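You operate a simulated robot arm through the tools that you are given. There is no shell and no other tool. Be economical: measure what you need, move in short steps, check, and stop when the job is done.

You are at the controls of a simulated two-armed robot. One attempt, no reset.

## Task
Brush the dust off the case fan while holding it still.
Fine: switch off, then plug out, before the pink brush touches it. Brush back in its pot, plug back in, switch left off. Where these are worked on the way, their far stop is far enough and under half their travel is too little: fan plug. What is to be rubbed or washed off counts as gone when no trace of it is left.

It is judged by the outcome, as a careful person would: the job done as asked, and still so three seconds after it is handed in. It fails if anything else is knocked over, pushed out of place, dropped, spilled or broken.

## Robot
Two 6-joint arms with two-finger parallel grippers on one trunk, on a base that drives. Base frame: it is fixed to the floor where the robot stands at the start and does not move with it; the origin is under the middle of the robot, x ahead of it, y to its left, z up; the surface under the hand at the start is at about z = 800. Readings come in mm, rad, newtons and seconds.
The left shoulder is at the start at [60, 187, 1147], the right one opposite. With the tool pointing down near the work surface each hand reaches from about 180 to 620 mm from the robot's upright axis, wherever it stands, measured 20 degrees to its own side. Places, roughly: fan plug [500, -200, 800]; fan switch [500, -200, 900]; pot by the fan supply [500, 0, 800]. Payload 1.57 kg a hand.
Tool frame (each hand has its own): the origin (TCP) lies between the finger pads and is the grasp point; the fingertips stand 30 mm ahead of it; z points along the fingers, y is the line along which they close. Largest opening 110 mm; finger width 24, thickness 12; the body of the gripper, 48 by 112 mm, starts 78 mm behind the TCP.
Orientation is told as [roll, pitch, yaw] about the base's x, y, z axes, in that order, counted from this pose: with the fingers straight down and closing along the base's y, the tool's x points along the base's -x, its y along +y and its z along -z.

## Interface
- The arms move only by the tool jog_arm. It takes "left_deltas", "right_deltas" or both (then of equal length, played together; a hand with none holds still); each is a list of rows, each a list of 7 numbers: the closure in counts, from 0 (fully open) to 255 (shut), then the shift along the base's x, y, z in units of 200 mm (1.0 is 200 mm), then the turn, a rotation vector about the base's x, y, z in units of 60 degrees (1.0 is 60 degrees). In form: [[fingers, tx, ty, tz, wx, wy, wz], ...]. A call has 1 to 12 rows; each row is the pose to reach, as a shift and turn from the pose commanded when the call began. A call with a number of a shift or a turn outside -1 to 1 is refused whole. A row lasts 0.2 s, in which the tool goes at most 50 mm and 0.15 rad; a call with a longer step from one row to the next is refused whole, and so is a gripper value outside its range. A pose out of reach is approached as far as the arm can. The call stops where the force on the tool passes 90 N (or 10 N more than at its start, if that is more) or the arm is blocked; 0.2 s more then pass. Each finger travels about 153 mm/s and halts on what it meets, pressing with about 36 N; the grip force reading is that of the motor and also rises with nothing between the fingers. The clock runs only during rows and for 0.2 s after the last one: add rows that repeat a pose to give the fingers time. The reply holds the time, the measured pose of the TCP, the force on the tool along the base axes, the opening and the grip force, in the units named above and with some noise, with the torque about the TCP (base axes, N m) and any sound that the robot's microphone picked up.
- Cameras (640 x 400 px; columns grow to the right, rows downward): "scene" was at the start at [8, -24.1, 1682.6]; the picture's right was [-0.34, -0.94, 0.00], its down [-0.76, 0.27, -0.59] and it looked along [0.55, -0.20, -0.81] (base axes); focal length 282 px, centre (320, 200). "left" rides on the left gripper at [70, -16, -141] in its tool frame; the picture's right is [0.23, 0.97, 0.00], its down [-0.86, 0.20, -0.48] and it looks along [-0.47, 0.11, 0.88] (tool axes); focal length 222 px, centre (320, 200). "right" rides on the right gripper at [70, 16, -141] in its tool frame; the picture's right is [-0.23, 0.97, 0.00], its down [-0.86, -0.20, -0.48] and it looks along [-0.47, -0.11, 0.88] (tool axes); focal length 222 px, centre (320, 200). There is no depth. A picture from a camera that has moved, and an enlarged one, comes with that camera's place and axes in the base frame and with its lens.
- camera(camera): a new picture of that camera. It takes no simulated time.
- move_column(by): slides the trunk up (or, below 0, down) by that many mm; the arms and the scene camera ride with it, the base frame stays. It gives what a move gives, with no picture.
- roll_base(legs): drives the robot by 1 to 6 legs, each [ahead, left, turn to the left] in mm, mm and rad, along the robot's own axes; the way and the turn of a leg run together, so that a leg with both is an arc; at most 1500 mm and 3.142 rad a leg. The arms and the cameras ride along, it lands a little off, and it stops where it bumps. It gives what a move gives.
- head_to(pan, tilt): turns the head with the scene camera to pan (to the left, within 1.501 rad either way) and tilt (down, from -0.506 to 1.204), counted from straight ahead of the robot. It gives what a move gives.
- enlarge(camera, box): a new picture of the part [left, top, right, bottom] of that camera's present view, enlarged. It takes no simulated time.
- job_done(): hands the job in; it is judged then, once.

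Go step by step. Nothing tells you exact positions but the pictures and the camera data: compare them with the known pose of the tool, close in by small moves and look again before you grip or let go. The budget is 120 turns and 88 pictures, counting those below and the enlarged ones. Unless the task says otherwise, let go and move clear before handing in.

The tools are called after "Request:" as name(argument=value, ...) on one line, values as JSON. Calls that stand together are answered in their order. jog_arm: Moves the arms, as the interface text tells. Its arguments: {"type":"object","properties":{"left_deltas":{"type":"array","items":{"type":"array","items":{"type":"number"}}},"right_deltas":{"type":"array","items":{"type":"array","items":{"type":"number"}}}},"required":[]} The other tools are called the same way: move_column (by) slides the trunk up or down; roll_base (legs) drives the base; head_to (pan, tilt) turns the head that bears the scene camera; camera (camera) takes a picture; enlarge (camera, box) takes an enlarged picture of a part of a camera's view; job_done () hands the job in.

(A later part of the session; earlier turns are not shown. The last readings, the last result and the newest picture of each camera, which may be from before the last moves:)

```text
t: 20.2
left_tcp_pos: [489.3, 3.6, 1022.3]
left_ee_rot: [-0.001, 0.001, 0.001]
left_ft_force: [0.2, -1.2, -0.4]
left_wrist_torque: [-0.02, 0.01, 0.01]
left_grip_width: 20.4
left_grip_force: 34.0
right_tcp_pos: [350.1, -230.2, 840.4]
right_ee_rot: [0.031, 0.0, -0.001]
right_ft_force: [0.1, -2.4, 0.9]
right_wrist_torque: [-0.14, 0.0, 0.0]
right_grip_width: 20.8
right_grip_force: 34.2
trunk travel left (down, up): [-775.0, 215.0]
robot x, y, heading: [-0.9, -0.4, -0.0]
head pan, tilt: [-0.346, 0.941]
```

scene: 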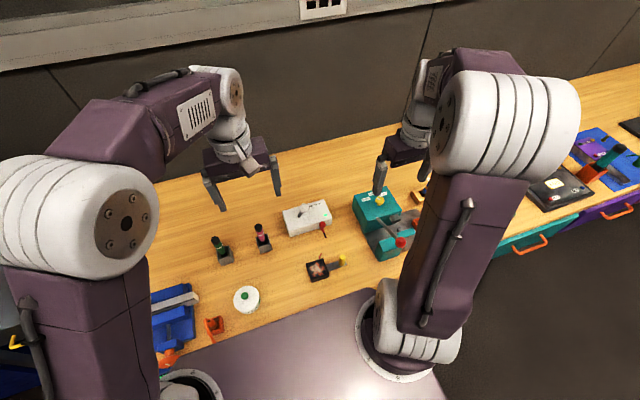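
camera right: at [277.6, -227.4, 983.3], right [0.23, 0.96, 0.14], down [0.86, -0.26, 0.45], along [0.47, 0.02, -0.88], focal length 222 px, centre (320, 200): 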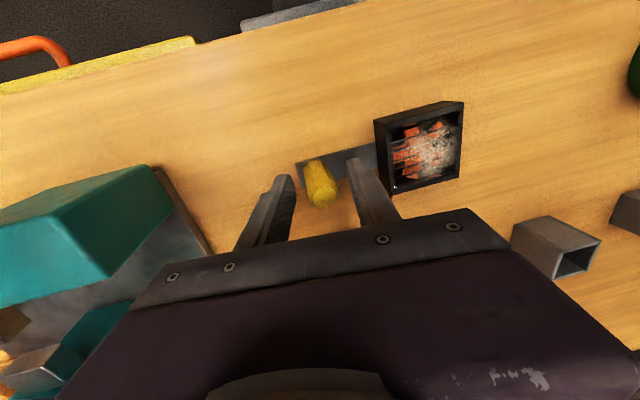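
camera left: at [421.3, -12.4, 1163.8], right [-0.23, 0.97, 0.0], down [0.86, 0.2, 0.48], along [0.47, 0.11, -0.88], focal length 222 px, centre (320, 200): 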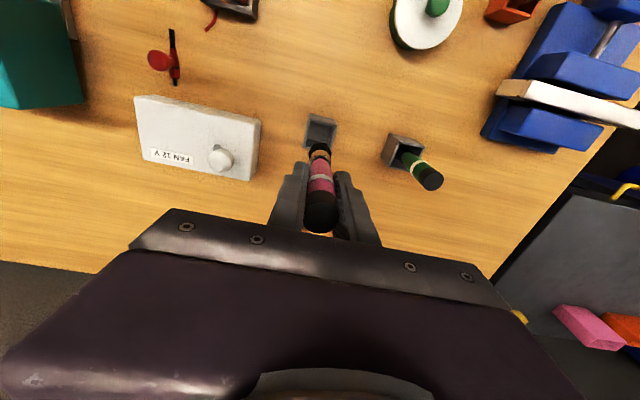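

Request:
jog_arm(right_deltas=[[255, -0.008, 0.02, 0.0, 0, 0, 0], [255, -0.016, 0.04, -0.005, 0, 0, 0], [255, -0.016, 0.04, -0.005, 0, 0, 0]])

Request:
enlarge(camera="scene", box=[280, 220, 380, 300])

```text
t: 21.0
left_tcp_pos: [489.0, 3.0, 1021.8]
left_ee_rot: [0.0, 0.001, 0.0]
left_ft_force: [0.5, -0.2, -0.4]
left_wrist_torque: [-0.01, 0.02, -0.02]
left_grip_width: 20.6
left_grip_force: 33.9
right_tcp_pos: [347.7, -223.0, 840.2]
right_ee_rot: [0.032, 0.0, 0.0]
right_ft_force: [0.6, 2.4, 7.6]
right_wrist_torque: [0.07, 0.1, -0.01]
right_grip_width: 20.8
right_grip_force: 34.0
trunk travel left (down, up): [-775.0, 215.0]
robot x, y, heading: [0.6, -0.1, -0.001]
head pan, tilt: [-0.346, 0.941]
```

```text
5.00 times, centred on (330, 260) of scene
camera zoom: at [7.6, -24.0, 1682.7], right [-0.34, -0.94, 0.0], down [-0.76, 0.27, -0.59], along [0.55, -0.2, -0.81], focal length 1413 px, centre (270, -100)
```

zoom: 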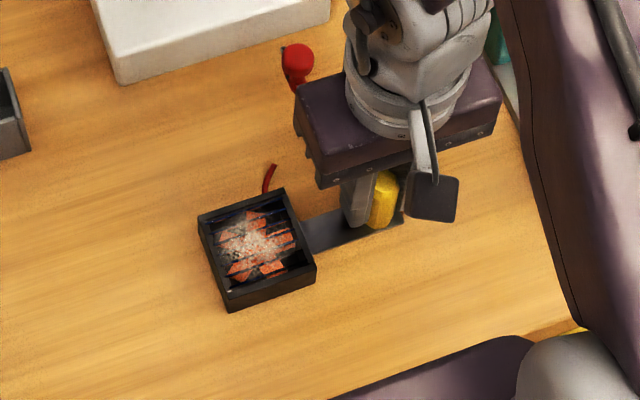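

The fan is back flat in its original spot with a light hold. Now the left hand carries the brush, tilted outward, to hover above the fan.

Request:
jog_arm(left_deltas=[[255, -0.15, -0.1, 0, -0.1, 0, 0], [255, -0.3, -0.2, -0.05, -0.2, 0, 0], [255, -0.45, -0.3, -0.15, -0.3, 0, 0], [255, -0.6, -0.4, -0.25, -0.363, 0, 0], [255, -0.715, -0.485, -0.36, -0.363, 0, 0], [255, -0.715, -0.485, -0.36, -0.363, 0, 0]])

Request:
camera(camera="right")

Request:
enlarge(camera="scene", box=[220, 180, 400, 300])

```text
t: 22.4
left_tcp_pos: [345.8, -92.2, 951.0]
left_ee_rot: [-0.38, -0.001, -0.001]
left_ft_force: [-0.2, -0.5, -0.6]
left_wrist_torque: [-0.03, 0.0, 0.01]
left_grip_width: 20.3
left_grip_force: 34.1
right_tcp_pos: [347.4, -221.6, 839.3]
right_ee_rot: [0.032, 0.0, 0.0]
right_ft_force: [-1.3, -0.1, 0.0]
right_wrist_torque: [-0.14, 0.03, -0.01]
right_grip_width: 20.7
right_grip_force: 34.2
trunk travel left (down, up): [-775.0, 215.0]
robot x, y, heading: [0.8, -0.3, -0.003]
head pan, tilt: [-0.346, 0.941]
```

```text
49 pictures are left
camera right: at [279.1, -209.8, 982.4], right [0.23, 0.97, 0.03], down [0.86, -0.21, 0.47], along [0.47, -0.08, -0.88], focal length 222 px, centre (320, 200)
```

right: 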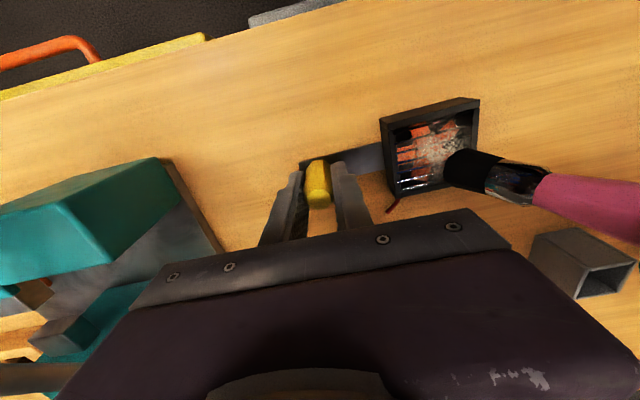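

```text
3.33 times, centred on (310, 240) of scene
camera zoom: at [8.4, -23.6, 1682.6], right [-0.34, -0.94, 0.0], down [-0.76, 0.27, -0.59], along [0.55, -0.2, -0.81], focal length 942 px, centre (353, 67)
```

zoom: 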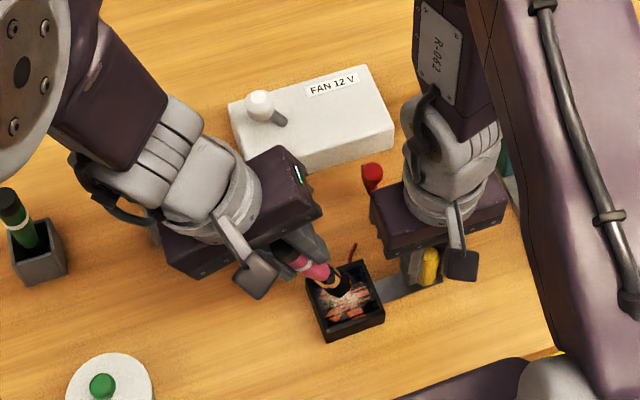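

The brush hovers over the fan. I lower it gently over the centre and watch the force.

Request:
jog_arm(left_deltas=[[255, -0.01, -0.02, -0.06, 0, 0, 0], [255, -0.01, -0.02, -0.12, 0, 0, 0], [255, -0.01, -0.02, -0.16, 0, 0, 0]])

Request:
enlarge(camera="right", box=[340, 60, 580, 220])

```text
t: 23.2
left_tcp_pos: [344.7, -100.9, 921.9]
left_ee_rot: [-0.385, -0.002, -0.002]
left_ft_force: [1.5, -8.5, 31.1]
left_wrist_torque: [-1.86, -0.07, 0.04]
left_grip_width: 21.0
left_grip_force: 35.0
right_tcp_pos: [346.6, -222.9, 840.1]
right_ee_rot: [0.031, 0.001, 0.0]
right_ft_force: [0.8, 5.3, -18.7]
right_wrist_torque: [-1.37, -0.07, -0.09]
right_grip_width: 22.0
right_grip_force: 34.6
trunk travel left (down, up): [-775.0, 215.0]
robot x, y, heading: [-0.3, -2.0, -0.004]
head pan, tilt: [-0.346, 0.941]
```

```text
2.50 times, centred on (460, 140) of right
camera zoom: at [278.1, -210.3, 982.5], right [0.23, 0.97, 0.03], down [0.86, -0.21, 0.47], along [0.47, -0.08, -0.88], focal length 555 px, centre (-30, 350)
```

zoom: 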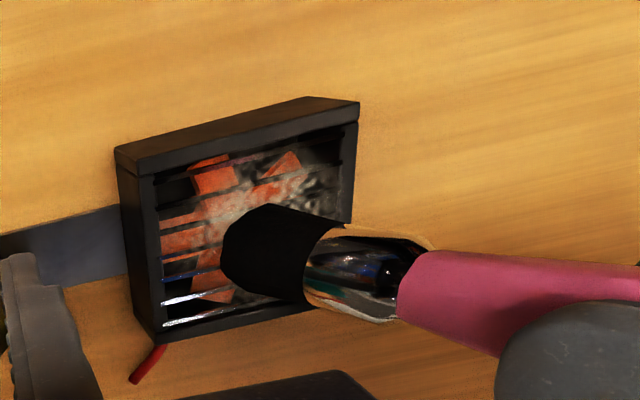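

Contact with the grille at about 31 N, so I back off a few mm and sweep in lines across the fan, then lift to check.

Request:
jog_arm(left_deltas=[[255, 0, 0, 0.02, 0, 0, 0], [255, 0.03, 0.05, 0.02, 0, 0, 0], [255, 0.03, -0.065, 0.02, 0, 0, 0], [255, -0.01, -0.065, 0.02, 0, 0, 0], [255, -0.01, 0.05, 0.02, 0, 0, 0], [255, -0.05, 0.05, 0.02, 0, 0, 0], [255, -0.05, -0.065, 0.02, 0, 0, 0], [255, -0.09, -0.065, 0.02, 0, 0, 0], [255, -0.09, 0.05, 0.02, 0, 0, 0], [255, -0.03, 0, 0.02, 0, 0, 0]])

Request:
enlarge(camera="right", box=[340, 60, 580, 220])

```text
t: 25.4
left_tcp_pos: [338.7, -97.0, 922.9]
left_ee_rot: [-0.38, 0.001, -0.001]
left_ft_force: [-0.9, -0.7, 3.8]
left_wrist_torque: [-0.39, 0.08, 0.01]
left_grip_width: 20.5
left_grip_force: 33.9
right_tcp_pos: [347.3, -222.0, 840.2]
right_ee_rot: [0.032, -0.001, 0.0]
right_ft_force: [1.2, 0.7, 3.5]
right_wrist_torque: [-0.7, -0.03, -0.06]
right_grip_width: 20.9
right_grip_force: 34.1
trunk travel left (down, up): [-775.0, 215.0]
robot x, y, heading: [-0.5, 0.3, 0.004]
head pan, tilt: [-0.346, 0.941]
```

```text
2.50 times, centred on (460, 140) of right
camera zoom: at [278.5, -209.8, 982.6], right [0.23, 0.97, 0.03], down [0.85, -0.21, 0.47], along [0.47, -0.08, -0.88], focal length 555 px, centre (-30, 350)
```

zoom: 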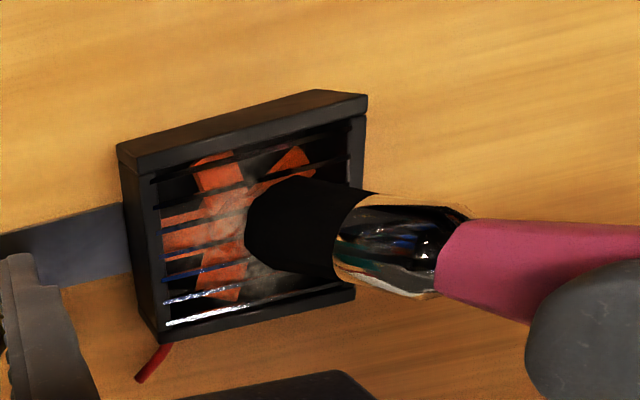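

The dust is fading. I continue sweeping with slightly firmer contact, covering the whole opening.

Request:
jog_arm(left_deltas=[[255, 0, 0.06, -0.008, 0, 0, 0], [255, 0.035, 0.06, -0.008, 0, 0, 0], [255, 0.07, 0.06, -0.008, 0, 0, 0], [255, 0.07, 0, -0.008, 0, 0, 0], [255, 0.07, -0.065, -0.008, 0, 0, 0], [255, 0.035, -0.065, -0.008, 0, 0, 0], [255, 0.035, 0, -0.008, 0, 0, 0], [255, 0.035, 0.06, -0.008, 0, 0, 0], [255, 0, 0.06, -0.008, 0, 0, 0], [255, 0, 0, -0.008, 0, 0, 0], [255, 0, -0.065, -0.008, 0, 0, 0], [255, -0.035, -0.065, -0.008, 0, 0, 0]])

Request:
jog_arm(left_deltas=[[255, 0, 0.065, 0, 0, 0, 0], [255, 0, 0.125, 0, 0, 0, 0], [255, -0.03, 0.125, 0, 0, 0, 0], [255, -0.03, 0.065, 0, 0, 0, 0], [255, -0.03, 0, 0, 0, 0, 0], [255, 0.0, 0.06, 0.05, 0, 0, 0], [255, 0.0, 0.1, 0.2, 0, 0, 0], [255, 0.0, 0.2, 0.3, 0, 0, 0]])

Request:
enlarge(camera="right", box=[340, 60, 580, 220])

```text
t: 28.0
left_tcp_pos: [331.3, -110.8, 921.2]
left_ee_rot: [-0.382, 0.001, -0.002]
left_ft_force: [3.0, -1.2, 9.2]
left_wrist_torque: [-0.54, -0.28, 0.07]
left_grip_width: 20.5
left_grip_force: 33.6
right_tcp_pos: [345.3, -222.6, 840.0]
right_ee_rot: [0.031, 0.0, 0.0]
right_ft_force: [-1.0, -0.6, 0.4]
right_wrist_torque: [-1.15, -0.17, 0.19]
right_grip_width: 21.1
right_grip_force: 34.5
trunk travel left (down, up): [-775.0, 215.0]
robot x, y, heading: [-0.8, 2.8, 0.001]
head pan, tilt: [-0.346, 0.941]
```

```text
t: 29.8
left_tcp_pos: [330.4, -70.2, 980.7]
left_ee_rot: [-0.381, 0.0, 0.001]
left_ft_force: [0.3, -0.5, 0.0]
left_wrist_torque: [0.0, -0.07, -0.01]
left_grip_width: 20.3
left_grip_force: 33.7
right_tcp_pos: [347.6, -221.7, 839.1]
right_ee_rot: [0.032, 0.001, 0.0]
right_ft_force: [-0.5, -1.3, -0.1]
right_wrist_torque: [-0.16, 0.03, 0.04]
right_grip_width: 20.4
right_grip_force: 34.4
trunk travel left (down, up): [-775.0, 215.0]
robot x, y, heading: [0.7, 0.4, -0.004]
head pan, tilt: [-0.346, 0.941]
```

```text
2.50 times, centred on (460, 140) of right
camera zoom: at [278.8, -209.6, 982.4], right [0.23, 0.97, 0.03], down [0.86, -0.21, 0.47], along [0.47, -0.08, -0.88], focal length 555 px, centre (-30, 350)
```

zoom: 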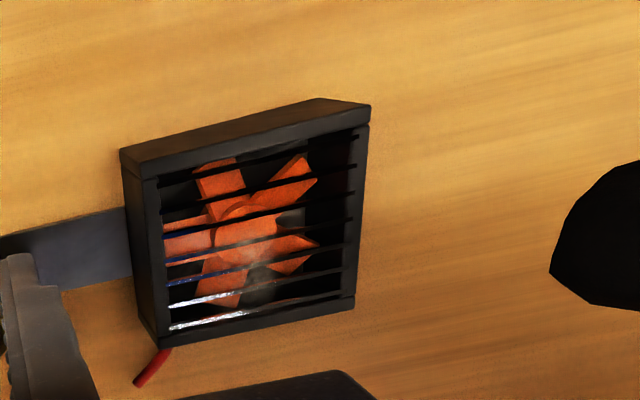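

Only a faint trace remains around (350,-134). I go back for another set of strokes there.

Request:
jog_arm(left_deltas=[[255, 0.05, -0.1, -0.12, 0, 0, 0], [255, 0.098, -0.13, -0.24, 0, 0, 0], [255, 0.098, -0.13, -0.302, 0, 0, 0], [255, 0.098, -0.19, -0.302, 0, 0, 0], [255, 0.098, -0.07, -0.302, 0, 0, 0], [255, 0.125, -0.07, -0.302, 0, 0, 0], [255, 0.125, -0.13, -0.302, 0, 0, 0], [255, 0.125, -0.19, -0.302, 0, 0, 0], [255, 0.15, -0.19, -0.302, 0, 0, 0], [255, 0.15, -0.13, -0.302, 0, 0, 0], [255, 0.15, -0.07, -0.302, 0, 0, 0], [255, 0.12, -0.13, -0.302, 0, 0, 0]])

Request:
jog_arm(left_deltas=[[255, -0.03, 0.05, 0, 0, 0, 0], [255, -0.03, -0.05, 0, 0, 0, 0], [255, -0.06, -0.05, 0, 0, 0, 0], [255, -0.06, 0.05, 0, 0, 0, 0], [255, 0.0, 0.05, 0, 0, 0, 0], [255, 0.0, -0.05, 0, 0, 0, 0], [255, 0.0, 0.0, 0.1, 0, 0, 0], [255, 0.0, 0.1, 0.25, 0, 0, 0], [255, 0.0, 0.2, 0.3, 0, 0, 0]])

Request:
enlarge(camera="right", box=[360, 80, 500, 210])

Request:
enlarge(camera="scene", box=[290, 230, 370, 290])

```text
t: 32.4
left_tcp_pos: [355.0, -94.7, 921.1]
left_ee_rot: [-0.38, -0.001, 0.003]
left_ft_force: [1.2, 3.2, 11.5]
left_wrist_torque: [0.04, -0.11, 0.04]
left_grip_width: 20.2
left_grip_force: 33.5
right_tcp_pos: [347.6, -223.0, 839.6]
right_ee_rot: [0.032, -0.001, -0.001]
right_ft_force: [-0.1, -3.4, -5.7]
right_wrist_torque: [-1.32, 0.09, 0.06]
right_grip_width: 21.7
right_grip_force: 34.8
trunk travel left (down, up): [-775.0, 215.0]
robot x, y, heading: [-2.3, -1.1, -0.001]
head pan, tilt: [-0.346, 0.941]
```

```text
t: 34.4
left_tcp_pos: [355.9, -56.9, 980.6]
left_ee_rot: [-0.381, 0.001, -0.001]
left_ft_force: [-0.3, 0.5, 0.8]
left_wrist_torque: [-0.02, 0.0, 0.03]
left_grip_width: 20.2
left_grip_force: 33.7
right_tcp_pos: [346.9, -222.0, 839.1]
right_ee_rot: [0.031, 0.002, 0.002]
right_ft_force: [0.1, 0.1, 0.4]
right_wrist_torque: [0.01, -0.05, -0.01]
right_grip_width: 20.7
right_grip_force: 34.1
trunk travel left (down, up): [-775.0, 215.0]
robot x, y, heading: [2.1, 1.4, 0.0]
head pan, tilt: [-0.346, 0.941]
```

```text
3.08 times, centred on (430, 145) of right
camera zoom: at [278.7, -209.8, 982.2], right [0.23, 0.97, 0.03], down [0.86, -0.21, 0.47], along [0.47, -0.08, -0.88], focal length 684 px, centre (-18, 369)
```

zoom: 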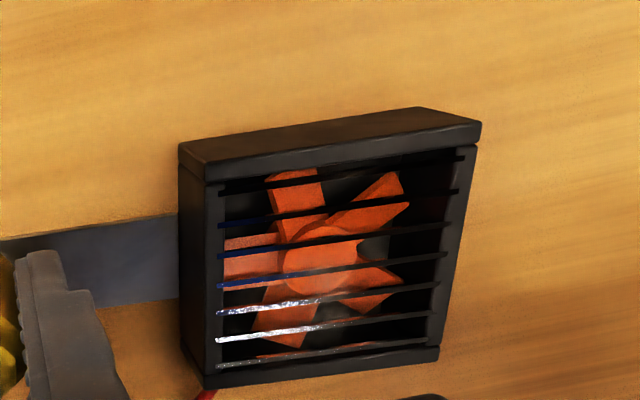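

```text
6.67 times, centred on (330, 260) of scene
camera zoom: at [8.1, -23.5, 1682.4], right [-0.34, -0.94, 0.0], down [-0.76, 0.27, -0.59], along [0.55, -0.2, -0.81], focal length 1884 px, centre (253, -200)
```

zoom: 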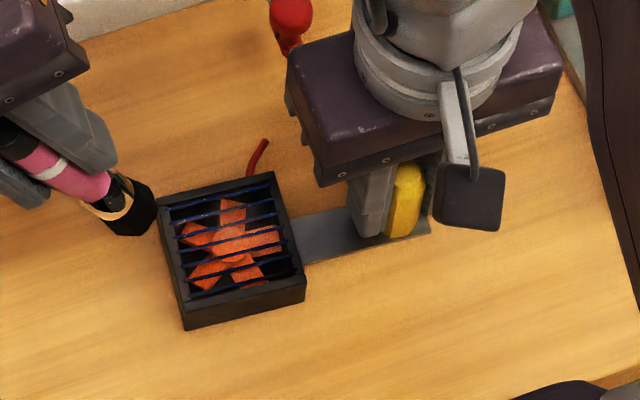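

Almost clean; the fan's centre seems nearer x≈353, so one more full pass shifted slightly forward.

Request:
jog_arm(left_deltas=[[255, 0.0, -0.1, -0.12, 0, 0, 0], [255, 0.0, -0.21, -0.24, 0, 0, 0], [255, 0.0, -0.21, -0.302, 0, 0, 0], [255, 0.02, -0.15, -0.302, 0, 0, 0], [255, 0.02, -0.26, -0.302, 0, 0, 0], [255, 0.04, -0.26, -0.302, 0, 0, 0], [255, 0.04, -0.15, -0.302, 0, 0, 0], [255, 0.06, -0.15, -0.302, 0, 0, 0], [255, 0.06, -0.26, -0.302, 0, 0, 0], [255, 0.03, -0.21, -0.302, 0, 0, 0], [255, 0.0, -0.26, -0.302, 0, 0, 0], [255, 0.0, -0.15, -0.302, 0, 0, 0]])

Request:
jog_arm(left_deltas=[[255, -0.03, 0.0, 0, 0, 0, 0], [255, -0.03, -0.11, 0, 0, 0, 0], [255, -0.06, -0.11, 0, 0, 0, 0], [255, -0.06, 0.0, 0, 0, 0, 0], [255, 0.03, -0.05, 0, 0, 0, 0], [255, 0.03, -0.09, 0, 0, 0, 0], [255, 0.01, -0.05, 0, 0, 0, 0], [255, 0.0, 0.0, 0.1, 0, 0, 0], [255, 0.0, 0.05, 0.25, 0, 0, 0], [255, 0.0, 0.15, 0.3, 0, 0, 0]])

Request:
enlarge(camera="right", box=[390, 100, 470, 200])

Request:
enlarge(camera="scene", box=[304, 245, 334, 275])

```text
t: 37.0
left_tcp_pos: [354.1, -84.8, 920.5]
left_ee_rot: [-0.383, 0.001, 0.001]
left_ft_force: [0.0, -3.4, 9.6]
left_wrist_torque: [-0.6, 0.04, -0.02]
left_grip_width: 20.0
left_grip_force: 33.6
right_tcp_pos: [347.9, -220.8, 839.6]
right_ee_rot: [0.033, -0.001, 0.001]
right_ft_force: [-2.0, 2.4, -2.0]
right_wrist_torque: [-1.28, 0.18, -0.01]
right_grip_width: 21.4
right_grip_force: 34.5
trunk travel left (down, up): [-775.0, 215.0]
robot x, y, heading: [-1.2, 2.4, 0.005]
head pan, tilt: [-0.346, 0.941]
```

```text
t: 39.2
left_tcp_pos: [355.6, -56.4, 980.6]
left_ee_rot: [-0.38, -0.001, -0.002]
left_ft_force: [0.2, 0.1, -0.7]
left_wrist_torque: [-0.01, -0.03, -0.01]
left_grip_width: 19.9
left_grip_force: 34.1
right_tcp_pos: [347.2, -221.5, 839.8]
right_ee_rot: [0.031, 0.001, 0.001]
right_ft_force: [1.5, -2.4, 14.4]
right_wrist_torque: [-0.43, -0.1, 0.04]
right_grip_width: 20.4
right_grip_force: 33.9
trunk travel left (down, up): [-775.0, 215.0]
robot x, y, heading: [0.2, -1.6, 0.001]
head pan, tilt: [-0.346, 0.941]
```

```text
4.00 times, centred on (430, 150) of right
camera zoom: at [278.5, -209.7, 982.8], right [0.23, 0.97, 0.03], down [0.85, -0.21, 0.47], along [0.47, -0.08, -0.88], focal length 888 px, centre (-120, 400)
```

zoom: 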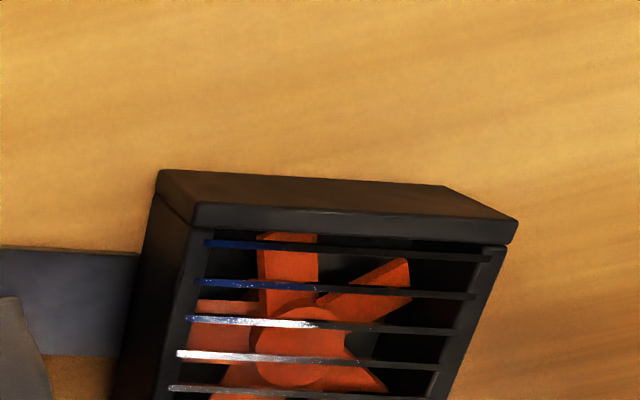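

```text
13.33 times, centred on (319, 260) of scene
camera zoom: at [7.2, -23.1, 1682.6], right [-0.34, -0.94, 0.0], down [-0.76, 0.27, -0.59], along [0.55, -0.2, -0.81], focal length 3767 px, centre (333, -600)
```

zoom: 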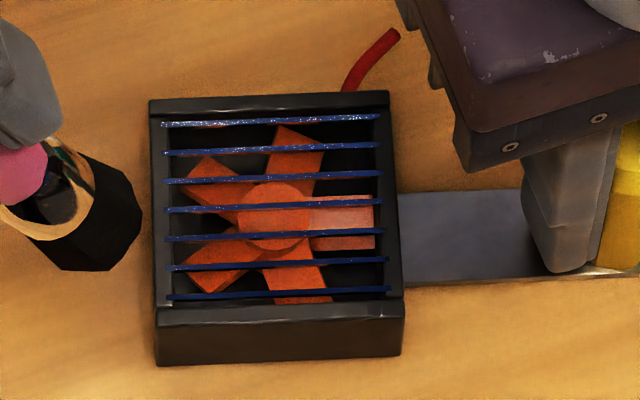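

The fan looks clean, but it has yawed about the post during the last strokes. I compare with the earlier view to measure how far.

Request:
enlarge(camera="scene", box=[280, 220, 380, 300])

Request:
camera(camera="right")

```text
5.00 times, centred on (330, 260) of scene
camera zoom: at [7.2, -23.1, 1682.6], right [-0.34, -0.94, 0.0], down [-0.76, 0.27, -0.59], along [0.55, -0.2, -0.81], focal length 1413 px, centre (270, -100)
```

zoom: 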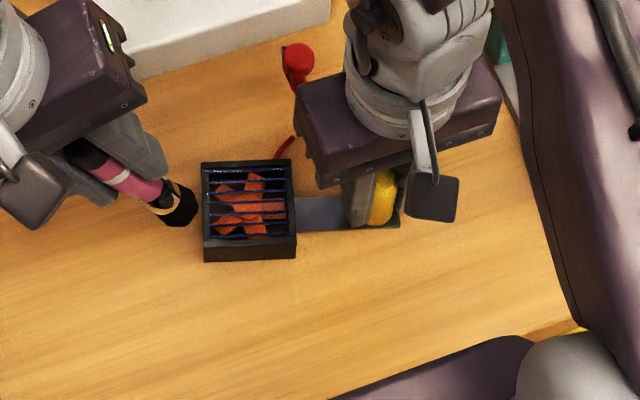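

```text
39 pictures are left
camera right: at [278.5, -209.7, 982.8], right [0.23, 0.97, 0.03], down [0.85, -0.21, 0.47], along [0.47, -0.08, -0.88], focal length 222 px, centre (320, 200)
```

right: 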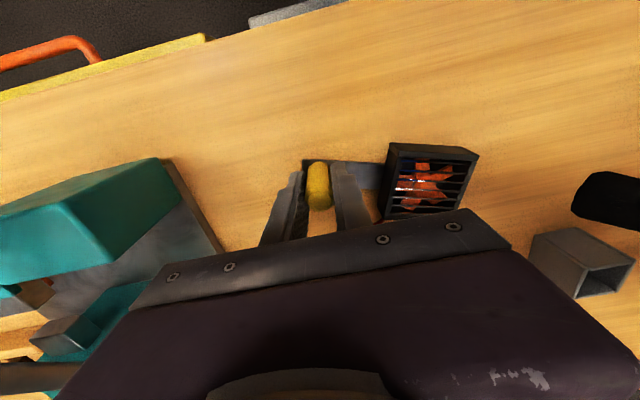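

The fan rotated about 0.3 rad clockwise about the post (~25 mm at its centre). I rotate the right hand back the other way, still gripping, to return it.

Request:
jog_arm(right_deltas=[[255, 0, 0, 0, 0, 0, 0.07], [255, 0, 0, 0, 0, 0, 0.14], [255, 0, 0, 0, 0, 0, 0.21], [255, 0, 0, 0, 0, 0, 0.29], [255, 0, 0, 0, 0, 0, 0.29]], left_deltas=[[255, 0, 0.1, 0.1, 0, 0, 0], [255, 0, 0.2, 0.2, 0, 0, 0], [255, 0, 0.3, 0.2, 0, 0, 0], [255, 0, 0.3, 0.2, 0, 0, 0], [255, 0, 0.3, 0.2, 0, 0, 0]])

Request:
enlarge(camera="scene", box=[280, 220, 380, 300])

```text
t: 40.4
left_tcp_pos: [354.3, 3.1, 1019.8]
left_ee_rot: [-0.38, -0.002, -0.001]
left_ft_force: [0.6, 0.2, -1.1]
left_wrist_torque: [0.0, -0.02, 0.05]
left_grip_width: 19.8
left_grip_force: 33.3
right_tcp_pos: [345.5, -222.4, 840.4]
right_ee_rot: [0.031, 0.0, 0.306]
right_ft_force: [-4.5, -0.1, 11.9]
right_wrist_torque: [-0.24, 0.07, -0.06]
right_grip_width: 20.5
right_grip_force: 33.9
trunk travel left (down, up): [-775.0, 215.0]
robot x, y, heading: [-2.4, 2.0, 0.0]
head pan, tilt: [-0.346, 0.941]
```

```text
5.00 times, centred on (330, 260) of scene
camera zoom: at [5.7, -23.3, 1682.6], right [-0.34, -0.94, 0.0], down [-0.76, 0.27, -0.59], along [0.55, -0.2, -0.81], focal length 1413 px, centre (270, -100)
```

zoom: 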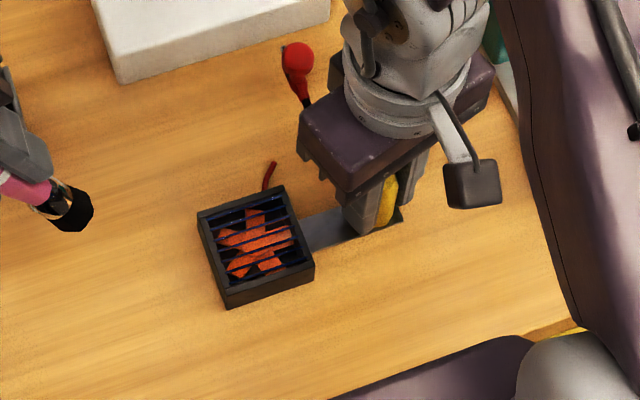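

The fan is back within ~2–3 mm of its original place. I check cleanliness closely before letting go.

Request:
enlarge(camera="scene", box=[314, 253, 346, 285])

Request:
camera(camera="right")

```text
12.50 times, centred on (330, 269) of scene
camera zoom: at [5.7, -23.3, 1682.6], right [-0.34, -0.94, 0.0], down [-0.76, 0.27, -0.59], along [0.55, -0.2, -0.81], focal length 3532 px, centre (195, -662)
```

zoom: 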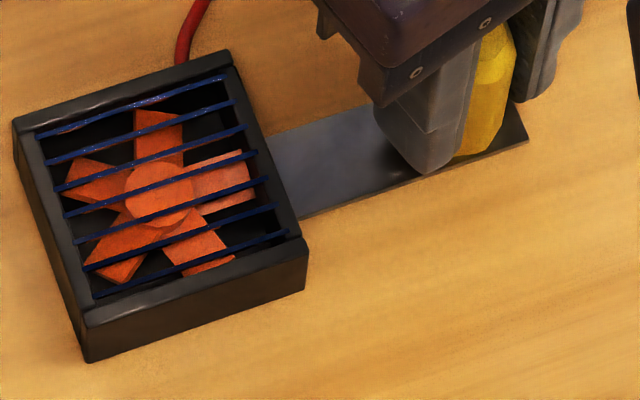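

```text
36 pictures are left
camera right: at [277.1, -231.1, 982.7], right [-0.08, 1.0, 0.03], down [0.88, 0.05, 0.47], along [0.47, 0.06, -0.88], focal length 222 px, centre (320, 200)
```

right: 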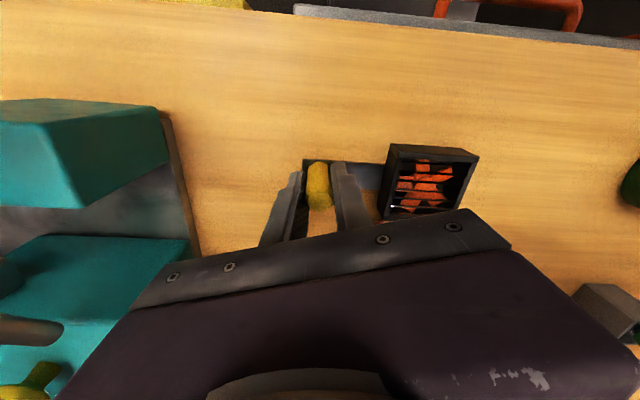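

Clean. I release the post gently and rise straight up, then undo the yaw.

Request:
jog_arm(right_deltas=[[200, 0, 0, 0, 0, 0, 0], [175, 0, 0, 0, 0, 0, 0], [145, 0, 0, 0, 0, 0, 0], [145, 0, 0, 0.1, 0, 0, 0], [145, 0, 0, 0.25, 0, 0, 0], [145, 0, 0, 0.45, 0, 0, 0], [145, 0, 0, 0.65, 0, 0, -0.1], [145, 0, 0, 0.8, 0, 0, -0.2], [145, 0, 0, 0.8, 0, 0, -0.29]])

Request:
enlarge(camera="scene", box=[280, 220, 380, 300])

Request:
enlarge(camera="scene", box=[180, 180, 340, 280])

```text
t: 42.4
left_tcp_pos: [356.4, 3.1, 1021.1]
left_ee_rot: [-0.38, 0.0, -0.001]
left_ft_force: [0.3, 0.2, 0.5]
left_wrist_torque: [0.04, 0.03, 0.05]
left_grip_width: 20.0
left_grip_force: 33.8
right_tcp_pos: [346.6, -222.5, 998.6]
right_ee_rot: [0.032, 0.001, -0.003]
right_ft_force: [-0.4, -0.2, 0.2]
right_wrist_torque: [0.02, 0.01, 0.02]
right_grip_width: 47.3
right_grip_force: 0.0
right hand out of reach, approached as far as the arm can: row 5
trunk travel left (down, up): [-775.0, 215.0]
robot x, y, heading: [-0.4, -3.5, 0.001]
head pan, tilt: [-0.346, 0.941]
```

```text
5.00 times, centred on (330, 260) of scene
camera zoom: at [8.4, -24.1, 1682.6], right [-0.34, -0.94, 0.0], down [-0.76, 0.27, -0.59], along [0.55, -0.2, -0.81], focal length 1413 px, centre (270, -100)
```

zoom: 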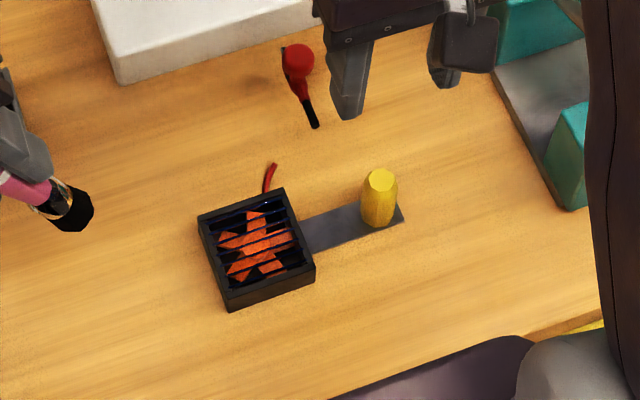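

```text
4.00 times, centred on (260, 230) of scene
camera zoom: at [8.4, -24.1, 1682.6], right [-0.34, -0.94, 0.0], down [-0.76, 0.27, -0.59], along [0.55, -0.2, -0.81], focal length 1130 px, centre (560, 80)
```

zoom: 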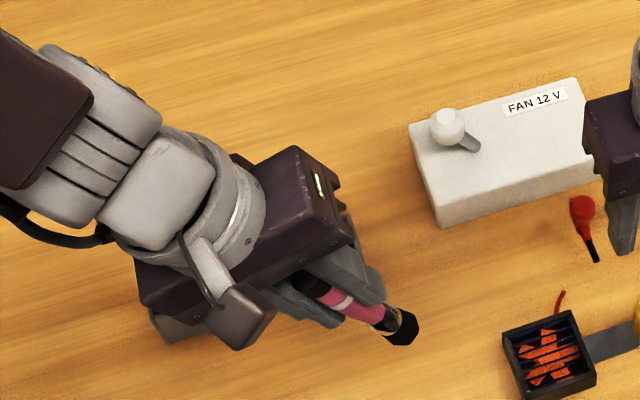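

The fan rests at its original spot. Now the left hand straightens and carries the brush back above its pot.

Request:
jog_arm(left_deltas=[[255, 0.15, 0, 0.03, 0.1, 0, 0], [255, 0.3, 0, 0.065, 0.2, 0, 0], [255, 0.45, 0, 0.065, 0.3, 0, 0], [255, 0.6, 0, 0.065, 0.363, 0, 0], [255, 0.661, 0, 0.065, 0.363, 0, 0], [255, 0.661, 0, 0.065, 0.363, 0, 0]])

Request:
camera(camera="left")

Request:
enlarge(camera="right", box=[460, 60, 640, 200])

```text
t: 43.8
left_tcp_pos: [485.8, 3.7, 1032.5]
left_ee_rot: [0.0, -0.001, -0.001]
left_ft_force: [0.0, -0.2, -0.6]
left_wrist_torque: [-0.03, 0.0, 0.02]
left_grip_width: 20.0
left_grip_force: 33.8
right_tcp_pos: [347.0, -221.9, 998.6]
right_ee_rot: [0.032, 0.0, 0.001]
right_ft_force: [1.0, -0.5, 0.4]
right_wrist_torque: [0.01, -0.02, 0.01]
right_grip_width: 47.3
right_grip_force: 0.0
trunk travel left (down, up): [-775.0, 215.0]
robot x, y, heading: [-1.9, -5.8, 0.003]
head pan, tilt: [-0.346, 0.941]
```

```text
33 pictures are left
camera left: at [417.7, -12.6, 1174.3], right [-0.23, 0.97, 0.0], down [0.86, 0.2, 0.48], along [0.47, 0.11, -0.88], focal length 222 px, centre (320, 200)
```

left: 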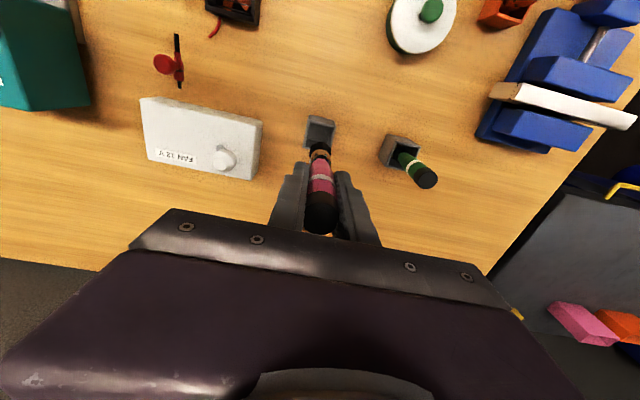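

```text
2.86 times, centred on (550, 130) of right
camera zoom: at [278.5, -209.9, 1141.7], right [0.23, 0.97, 0.03], down [0.86, -0.21, 0.47], along [0.47, -0.08, -0.88], focal length 635 px, centre (-337, 400)
```

zoom: 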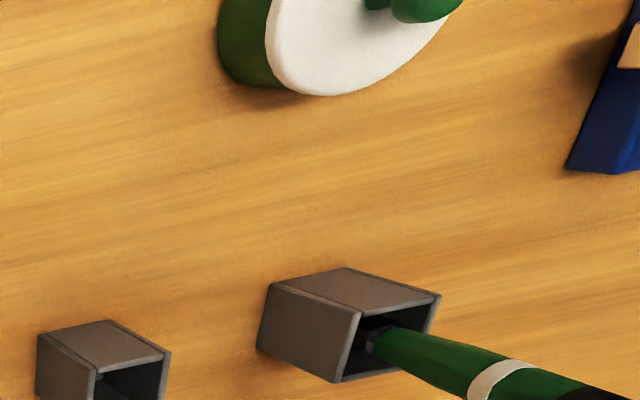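

The brush sits in the grip as before. I lower to just above the pot's rim and verify alignment.

Request:
jog_arm(left_deltas=[[255, 0.014, -0.004, -0.12, 0, 0, 0], [255, 0.014, -0.004, -0.25, 0, 0, 0], [255, 0.014, -0.004, -0.325, 0, 0, 0], [255, 0.014, -0.004, -0.325, 0, 0, 0]], right_deltas=[[145, 0.1, 0, 0.05, 0, 0, 0], [145, 0.2, 0, 0.05, 0, 0, 0], [145, 0.2, 0, 0.05, 0, 0, 0], [145, 0.2, 0, 0.05, 0, 0, 0]])

Request:
enlarge(camera="left", box=[260, 100, 380, 240])

Request:
enlarge(camera="right", box=[420, 90, 620, 230])

Request:
enlarge(camera="scene", box=[230, 200, 290, 260])

```text
t: 44.8
left_tcp_pos: [490.4, 3.5, 968.6]
left_ee_rot: [0.001, 0.0, 0.0]
left_ft_force: [0.0, 0.2, -1.5]
left_wrist_torque: [-0.02, 0.02, 0.02]
left_grip_width: 20.1
left_grip_force: 34.0
right_tcp_pos: [386.4, -221.8, 1009.8]
right_ee_rot: [0.031, -0.001, -0.001]
right_ft_force: [-0.2, -0.1, -0.2]
right_wrist_torque: [0.04, -0.01, 0.0]
right_grip_width: 47.4
right_grip_force: 0.0
trunk travel left (down, up): [-775.0, 215.0]
robot x, y, heading: [-0.7, -0.8, -0.002]
head pan, tilt: [-0.346, 0.941]
```

```text
2.86 times, centred on (320, 170) of left
camera zoom: at [422.0, -13.5, 1109.4], right [-0.23, 0.97, 0.0], down [0.86, 0.2, 0.48], along [0.47, 0.11, -0.88], focal length 635 px, centre (320, 286)
```

zoom: 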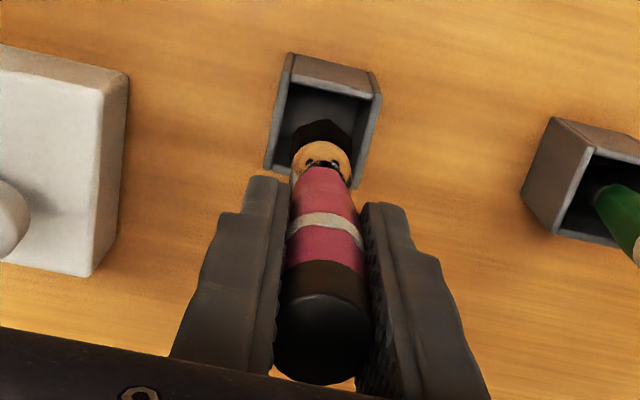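

```text
2.86 times, centred on (520, 160) of right
camera zoom: at [318.2, -209.8, 1152.9], right [0.23, 0.97, 0.03], down [0.86, -0.21, 0.47], along [0.47, -0.08, -0.88], focal length 635 px, centre (-251, 314)
```

zoom: 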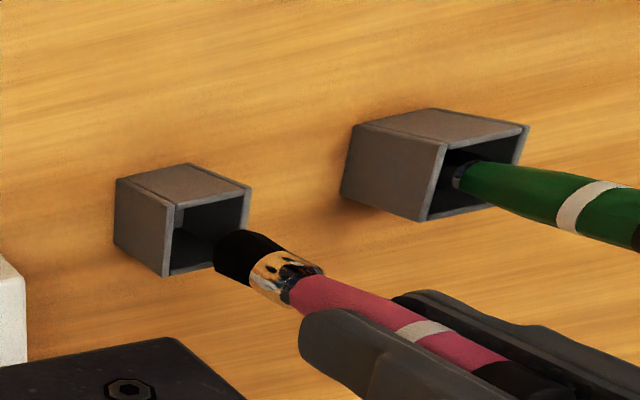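

```text
6.67 times, centred on (260, 230) of scene
camera zoom: at [8.0, -24.0, 1682.6], right [-0.34, -0.94, 0.0], down [-0.76, 0.27, -0.59], along [0.55, -0.2, -0.81], focal length 1884 px, centre (720, 0)
```

zoom: 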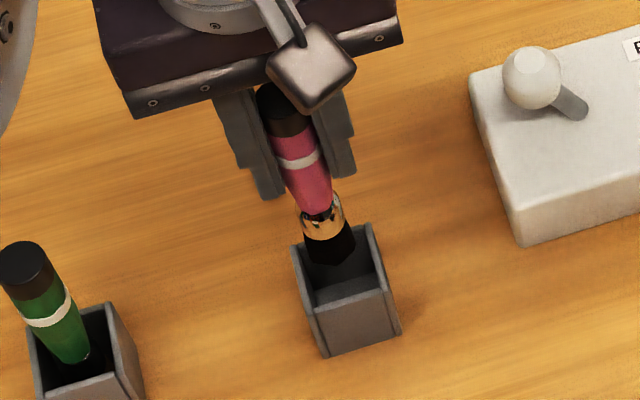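

Brush and pot rim centres agree within ~1–2 mm. I lower it in.

Request:
jog_arm(left_deltas=[[255, 0, 0, -0.07, 0, 0, 0], [255, 0, 0, -0.14, 0, 0, 0], [255, 0, 0, -0.2, 0, 0, 0], [255, 0, 0, -0.26, 0, 0, 0], [255, 0, 0, -0.3, 0, 0, 0], [255, 0, 0, -0.315, 0, 0, 0]])

Request:
enlarge(camera="right", box=[420, 90, 620, 230])

```text
t: 46.2
left_tcp_pos: [490.0, 2.2, 905.8]
left_ee_rot: [-0.001, 0.0, 0.001]
left_ft_force: [-0.6, 0.5, -0.8]
left_wrist_torque: [-0.01, -0.01, -0.02]
left_grip_width: 20.0
left_grip_force: 33.6
right_tcp_pos: [387.4, -223.8, 1010.1]
right_ee_rot: [0.031, 0.001, 0.0]
right_ft_force: [0.3, -0.7, -0.3]
right_wrist_torque: [0.0, -0.01, -0.01]
right_grip_width: 47.2
right_grip_force: 0.2
trunk travel left (down, up): [-775.0, 215.0]
robot x, y, heading: [0.8, -2.4, -0.001]
head pan, tilt: [-0.346, 0.941]
```

```text
2.86 times, centred on (520, 160) of right
camera zoom: at [318.3, -209.9, 1152.8], right [0.23, 0.97, 0.03], down [0.86, -0.21, 0.47], along [0.47, -0.08, -0.88], focal length 635 px, centre (-251, 314)
```

zoom: 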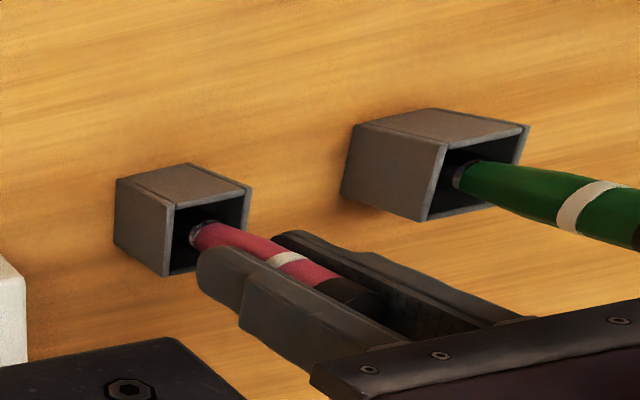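

Inside, no contact yet. I go down a few mm more until it touches, then open and rise.

Request:
jog_arm(left_deltas=[[255, 0, 0, -0.01, 0, 0, 0], [255, 0, 0, -0.02, 0, 0, 0]])

```text
t: 46.8
left_tcp_pos: [489.7, 2.5, 903.1]
left_ee_rot: [-0.002, -0.003, -0.001]
left_ft_force: [-0.1, 1.5, 15.1]
left_wrist_torque: [0.11, 0.06, -0.02]
left_grip_width: 20.1
left_grip_force: 33.9
right_tcp_pos: [385.6, -221.5, 1010.7]
right_ee_rot: [0.029, -0.002, 0.0]
right_ft_force: [0.6, -0.6, 0.6]
right_wrist_torque: [-0.01, 0.0, -0.01]
right_grip_width: 47.3
right_grip_force: 0.1
trunk travel left (down, up): [-775.0, 215.0]
robot x, y, heading: [0.4, 1.5, 0.001]
head pan, tilt: [-0.346, 0.941]
```

The brush stands on the pot floor. I release and rise.

Request:
jog_arm(left_deltas=[[230, 0, 0, 0.01, 0, 0, 0], [190, 0, 0, 0.01, 0, 0, 0], [150, 0, 0, 0.01, 0, 0, 0], [120, 0, 0, 0.01, 0, 0, 0], [120, 0, 0, 0.15, 0, 0, 0], [120, 0, 0, 0.35, 0, 0, 0], [120, -0.1, 0.1, 0.55, 0, 0, 0], [60, -0.2, 0.25, 0.65, 0, 0, 0]])

Request:
enlarge(camera="right", box=[420, 90, 620, 230])

Request:
enlarge(camera="right", box=[260, 60, 460, 220])

```text
t: 48.6
left_tcp_pos: [450.2, 54.2, 1033.9]
left_ee_rot: [-0.002, -0.001, 0.0]
left_ft_force: [0.5, 1.0, 0.2]
left_wrist_torque: [-0.02, -0.01, 0.0]
left_grip_width: 84.1
left_grip_force: 0.0
right_tcp_pos: [385.3, -220.8, 1010.8]
right_ee_rot: [0.03, 0.0, 0.0]
right_ft_force: [-0.1, 0.3, 0.6]
right_wrist_torque: [-0.01, -0.01, -0.01]
right_grip_width: 47.4
right_grip_force: 0.1
trunk travel left (down, up): [-775.0, 215.0]
robot x, y, heading: [-1.3, 1.8, -0.003]
head pan, tilt: [-0.346, 0.941]
```

```text
2.86 times, centred on (520, 160) of right
camera zoom: at [317.2, -208.8, 1153.4], right [0.23, 0.97, 0.03], down [0.85, -0.21, 0.47], along [0.47, -0.08, -0.88], focal length 635 px, centre (-251, 314)
```

zoom: 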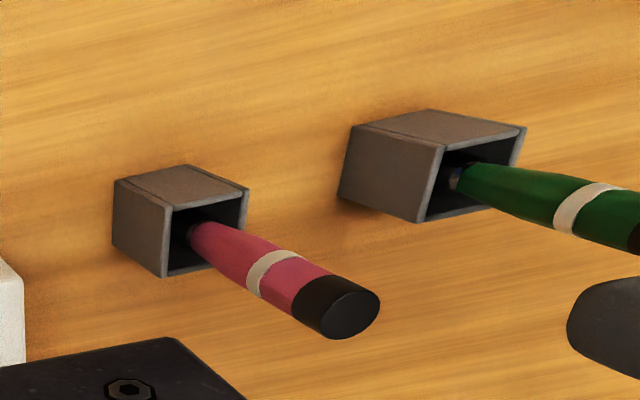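

```text
2.50 times, centred on (360, 140) of right
camera zoom: at [317.2, -208.8, 1153.4], right [0.23, 0.97, 0.03], down [0.85, -0.21, 0.47], along [0.47, -0.08, -0.88], focal length 555 px, centre (220, 350)
```

zoom: 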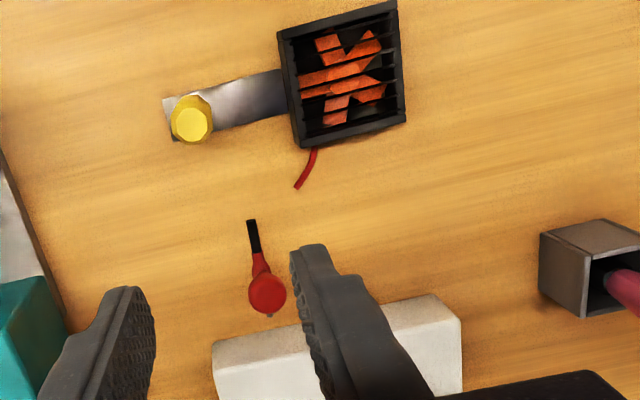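

Brush is home. Now the right hand goes to the plug knob at about (448,-201,853).

Request:
jog_arm(right_deltas=[[116, 0.1, 0.03, -0.12, -0.029, 0, 0], [116, 0.2, 0.06, -0.24, -0.029, 0, 0], [116, 0.3, 0.1, -0.36, -0.029, 0, 0], [116, 0.305, 0.1, -0.48, -0.029, 0, 0], [116, 0.305, 0.1, -0.48, -0.029, 0, 0]])

Request:
enlarge(camera="right", box=[240, 60, 440, 220])

```text
t: 49.8
left_tcp_pos: [451.9, 52.6, 1030.9]
left_ee_rot: [-0.001, -0.002, 0.0]
left_ft_force: [0.1, 0.5, 0.2]
left_wrist_torque: [0.02, 0.02, 0.0]
left_grip_width: 84.0
left_grip_force: 0.2
right_tcp_pos: [447.5, -201.8, 913.5]
right_ee_rot: [0.004, 0.0, -0.002]
right_ft_force: [-0.4, 0.9, 0.4]
right_wrist_torque: [-0.02, 0.0, -0.02]
right_grip_width: 60.2
right_grip_force: 0.1
trunk travel left (down, up): [-775.0, 215.0]
robot x, y, heading: [-2.2, 0.9, 0.003]
head pan, tilt: [-0.346, 0.941]
```

```text
2.50 times, centred on (340, 140) of right
camera zoom: at [378.7, -186.2, 1056.0], right [0.23, 0.97, 0.0], down [0.85, -0.2, 0.48], along [0.47, -0.11, -0.88], focal length 555 px, centre (270, 350)
```

zoom: 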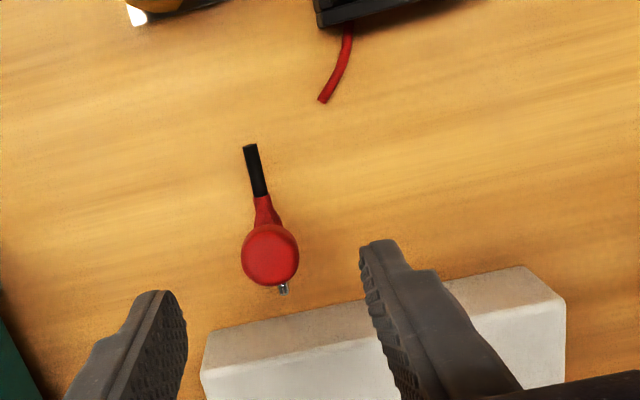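

Aligned with the knob. Lower, grip.

Request:
jog_arm(right_deltas=[[116, 0, 0, -0.1, 0, 0, 0], [116, 0, 0, -0.2, 0, 0, 0], [116, 0, 0, -0.295, 0, 0, 0], [180, 0, 0, -0.295, 0, 0, 0], [255, 0, 0, -0.295, 0, 0, 0], [255, 0, 0, -0.295, 0, 0, 0]])

Request:
jog_arm(right_deltas=[[255, 0.04, 0, 0, 0, 0, 0], [255, 0.08, 0, 0, 0, 0, 0], [255, 0.11, 0, 0, 0, 0, 0], [255, 0.13, 0, 0, 0, 0, 0]])

Request:
enlarge(camera="right", box=[240, 60, 440, 220])

```text
t: 51.2
left_tcp_pos: [452.4, 52.7, 1030.9]
left_ee_rot: [0.001, 0.0, 0.0]
left_ft_force: [0.0, -0.1, -0.8]
left_wrist_torque: [0.01, 0.01, 0.01]
left_grip_width: 84.5
left_grip_force: 0.3
right_tcp_pos: [449.4, -201.1, 852.7]
right_ee_rot: [0.0, -0.001, 0.002]
right_ft_force: [1.0, 4.6, -4.8]
right_wrist_torque: [0.02, -0.48, -0.04]
right_grip_width: 21.1
right_grip_force: 34.7
trunk travel left (down, up): [-775.0, 215.0]
robot x, y, heading: [1.1, -0.9, -0.003]
head pan, tilt: [-0.346, 0.941]
```

```text
t: 52.2
left_tcp_pos: [451.8, 52.0, 1031.5]
left_ee_rot: [0.001, 0.0, 0.0]
left_ft_force: [-0.4, -0.4, -0.7]
left_wrist_torque: [0.0, 0.01, 0.01]
left_grip_width: 84.1
left_grip_force: 0.0
right_tcp_pos: [474.2, -201.9, 853.7]
right_ee_rot: [0.001, 0.002, 0.0]
right_ft_force: [-1.4, 3.8, -4.9]
right_wrist_torque: [0.02, 0.4, -0.03]
right_grip_width: 21.3
right_grip_force: 34.1
trunk travel left (down, up): [-775.0, 215.0]
robot x, y, heading: [3.7, 0.5, 0.001]
head pan, tilt: [-0.346, 0.941]
```

```text
2.50 times, centred on (340, 140) of right
camera zoom: at [405.6, -185.5, 996.7], right [0.23, 0.97, 0.0], down [0.86, -0.2, 0.48], along [0.46, -0.11, -0.88], focal length 555 px, centre (270, 350)
```

zoom: 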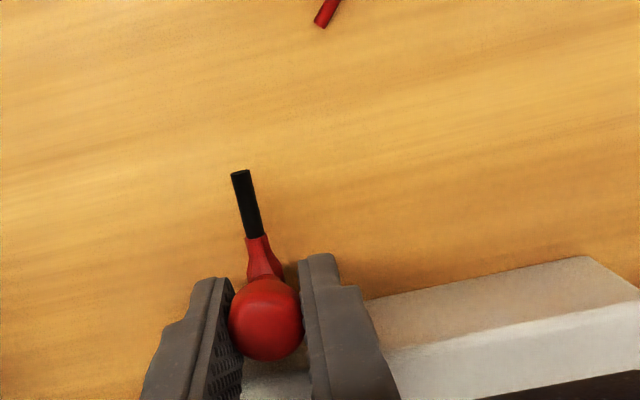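

Force is still low, so I push a few mm more to reach the in-stop.

Request:
jog_arm(right_deltas=[[255, 0.015, 0, 0, 0, 0, 0], [255, 0.03, 0, 0, 0, 0, 0]])

```text
t: 52.8
left_tcp_pos: [450.3, 51.7, 1030.8]
left_ee_rot: [0.001, 0.0, 0.0]
left_ft_force: [0.1, -0.6, 0.0]
left_wrist_torque: [-0.02, 0.02, -0.02]
left_grip_width: 84.0
left_grip_force: 0.1
right_tcp_pos: [478.8, -203.3, 854.7]
right_ee_rot: [0.002, 0.005, -0.001]
right_ft_force: [-8.3, 3.5, -8.2]
right_wrist_torque: [-0.01, -0.17, -0.03]
right_grip_width: 21.2
right_grip_force: 34.1
trunk travel left (down, up): [-775.0, 215.0]
robot x, y, heading: [-0.8, 0.6, 0.003]
head pan, tilt: [-0.346, 0.941]
```

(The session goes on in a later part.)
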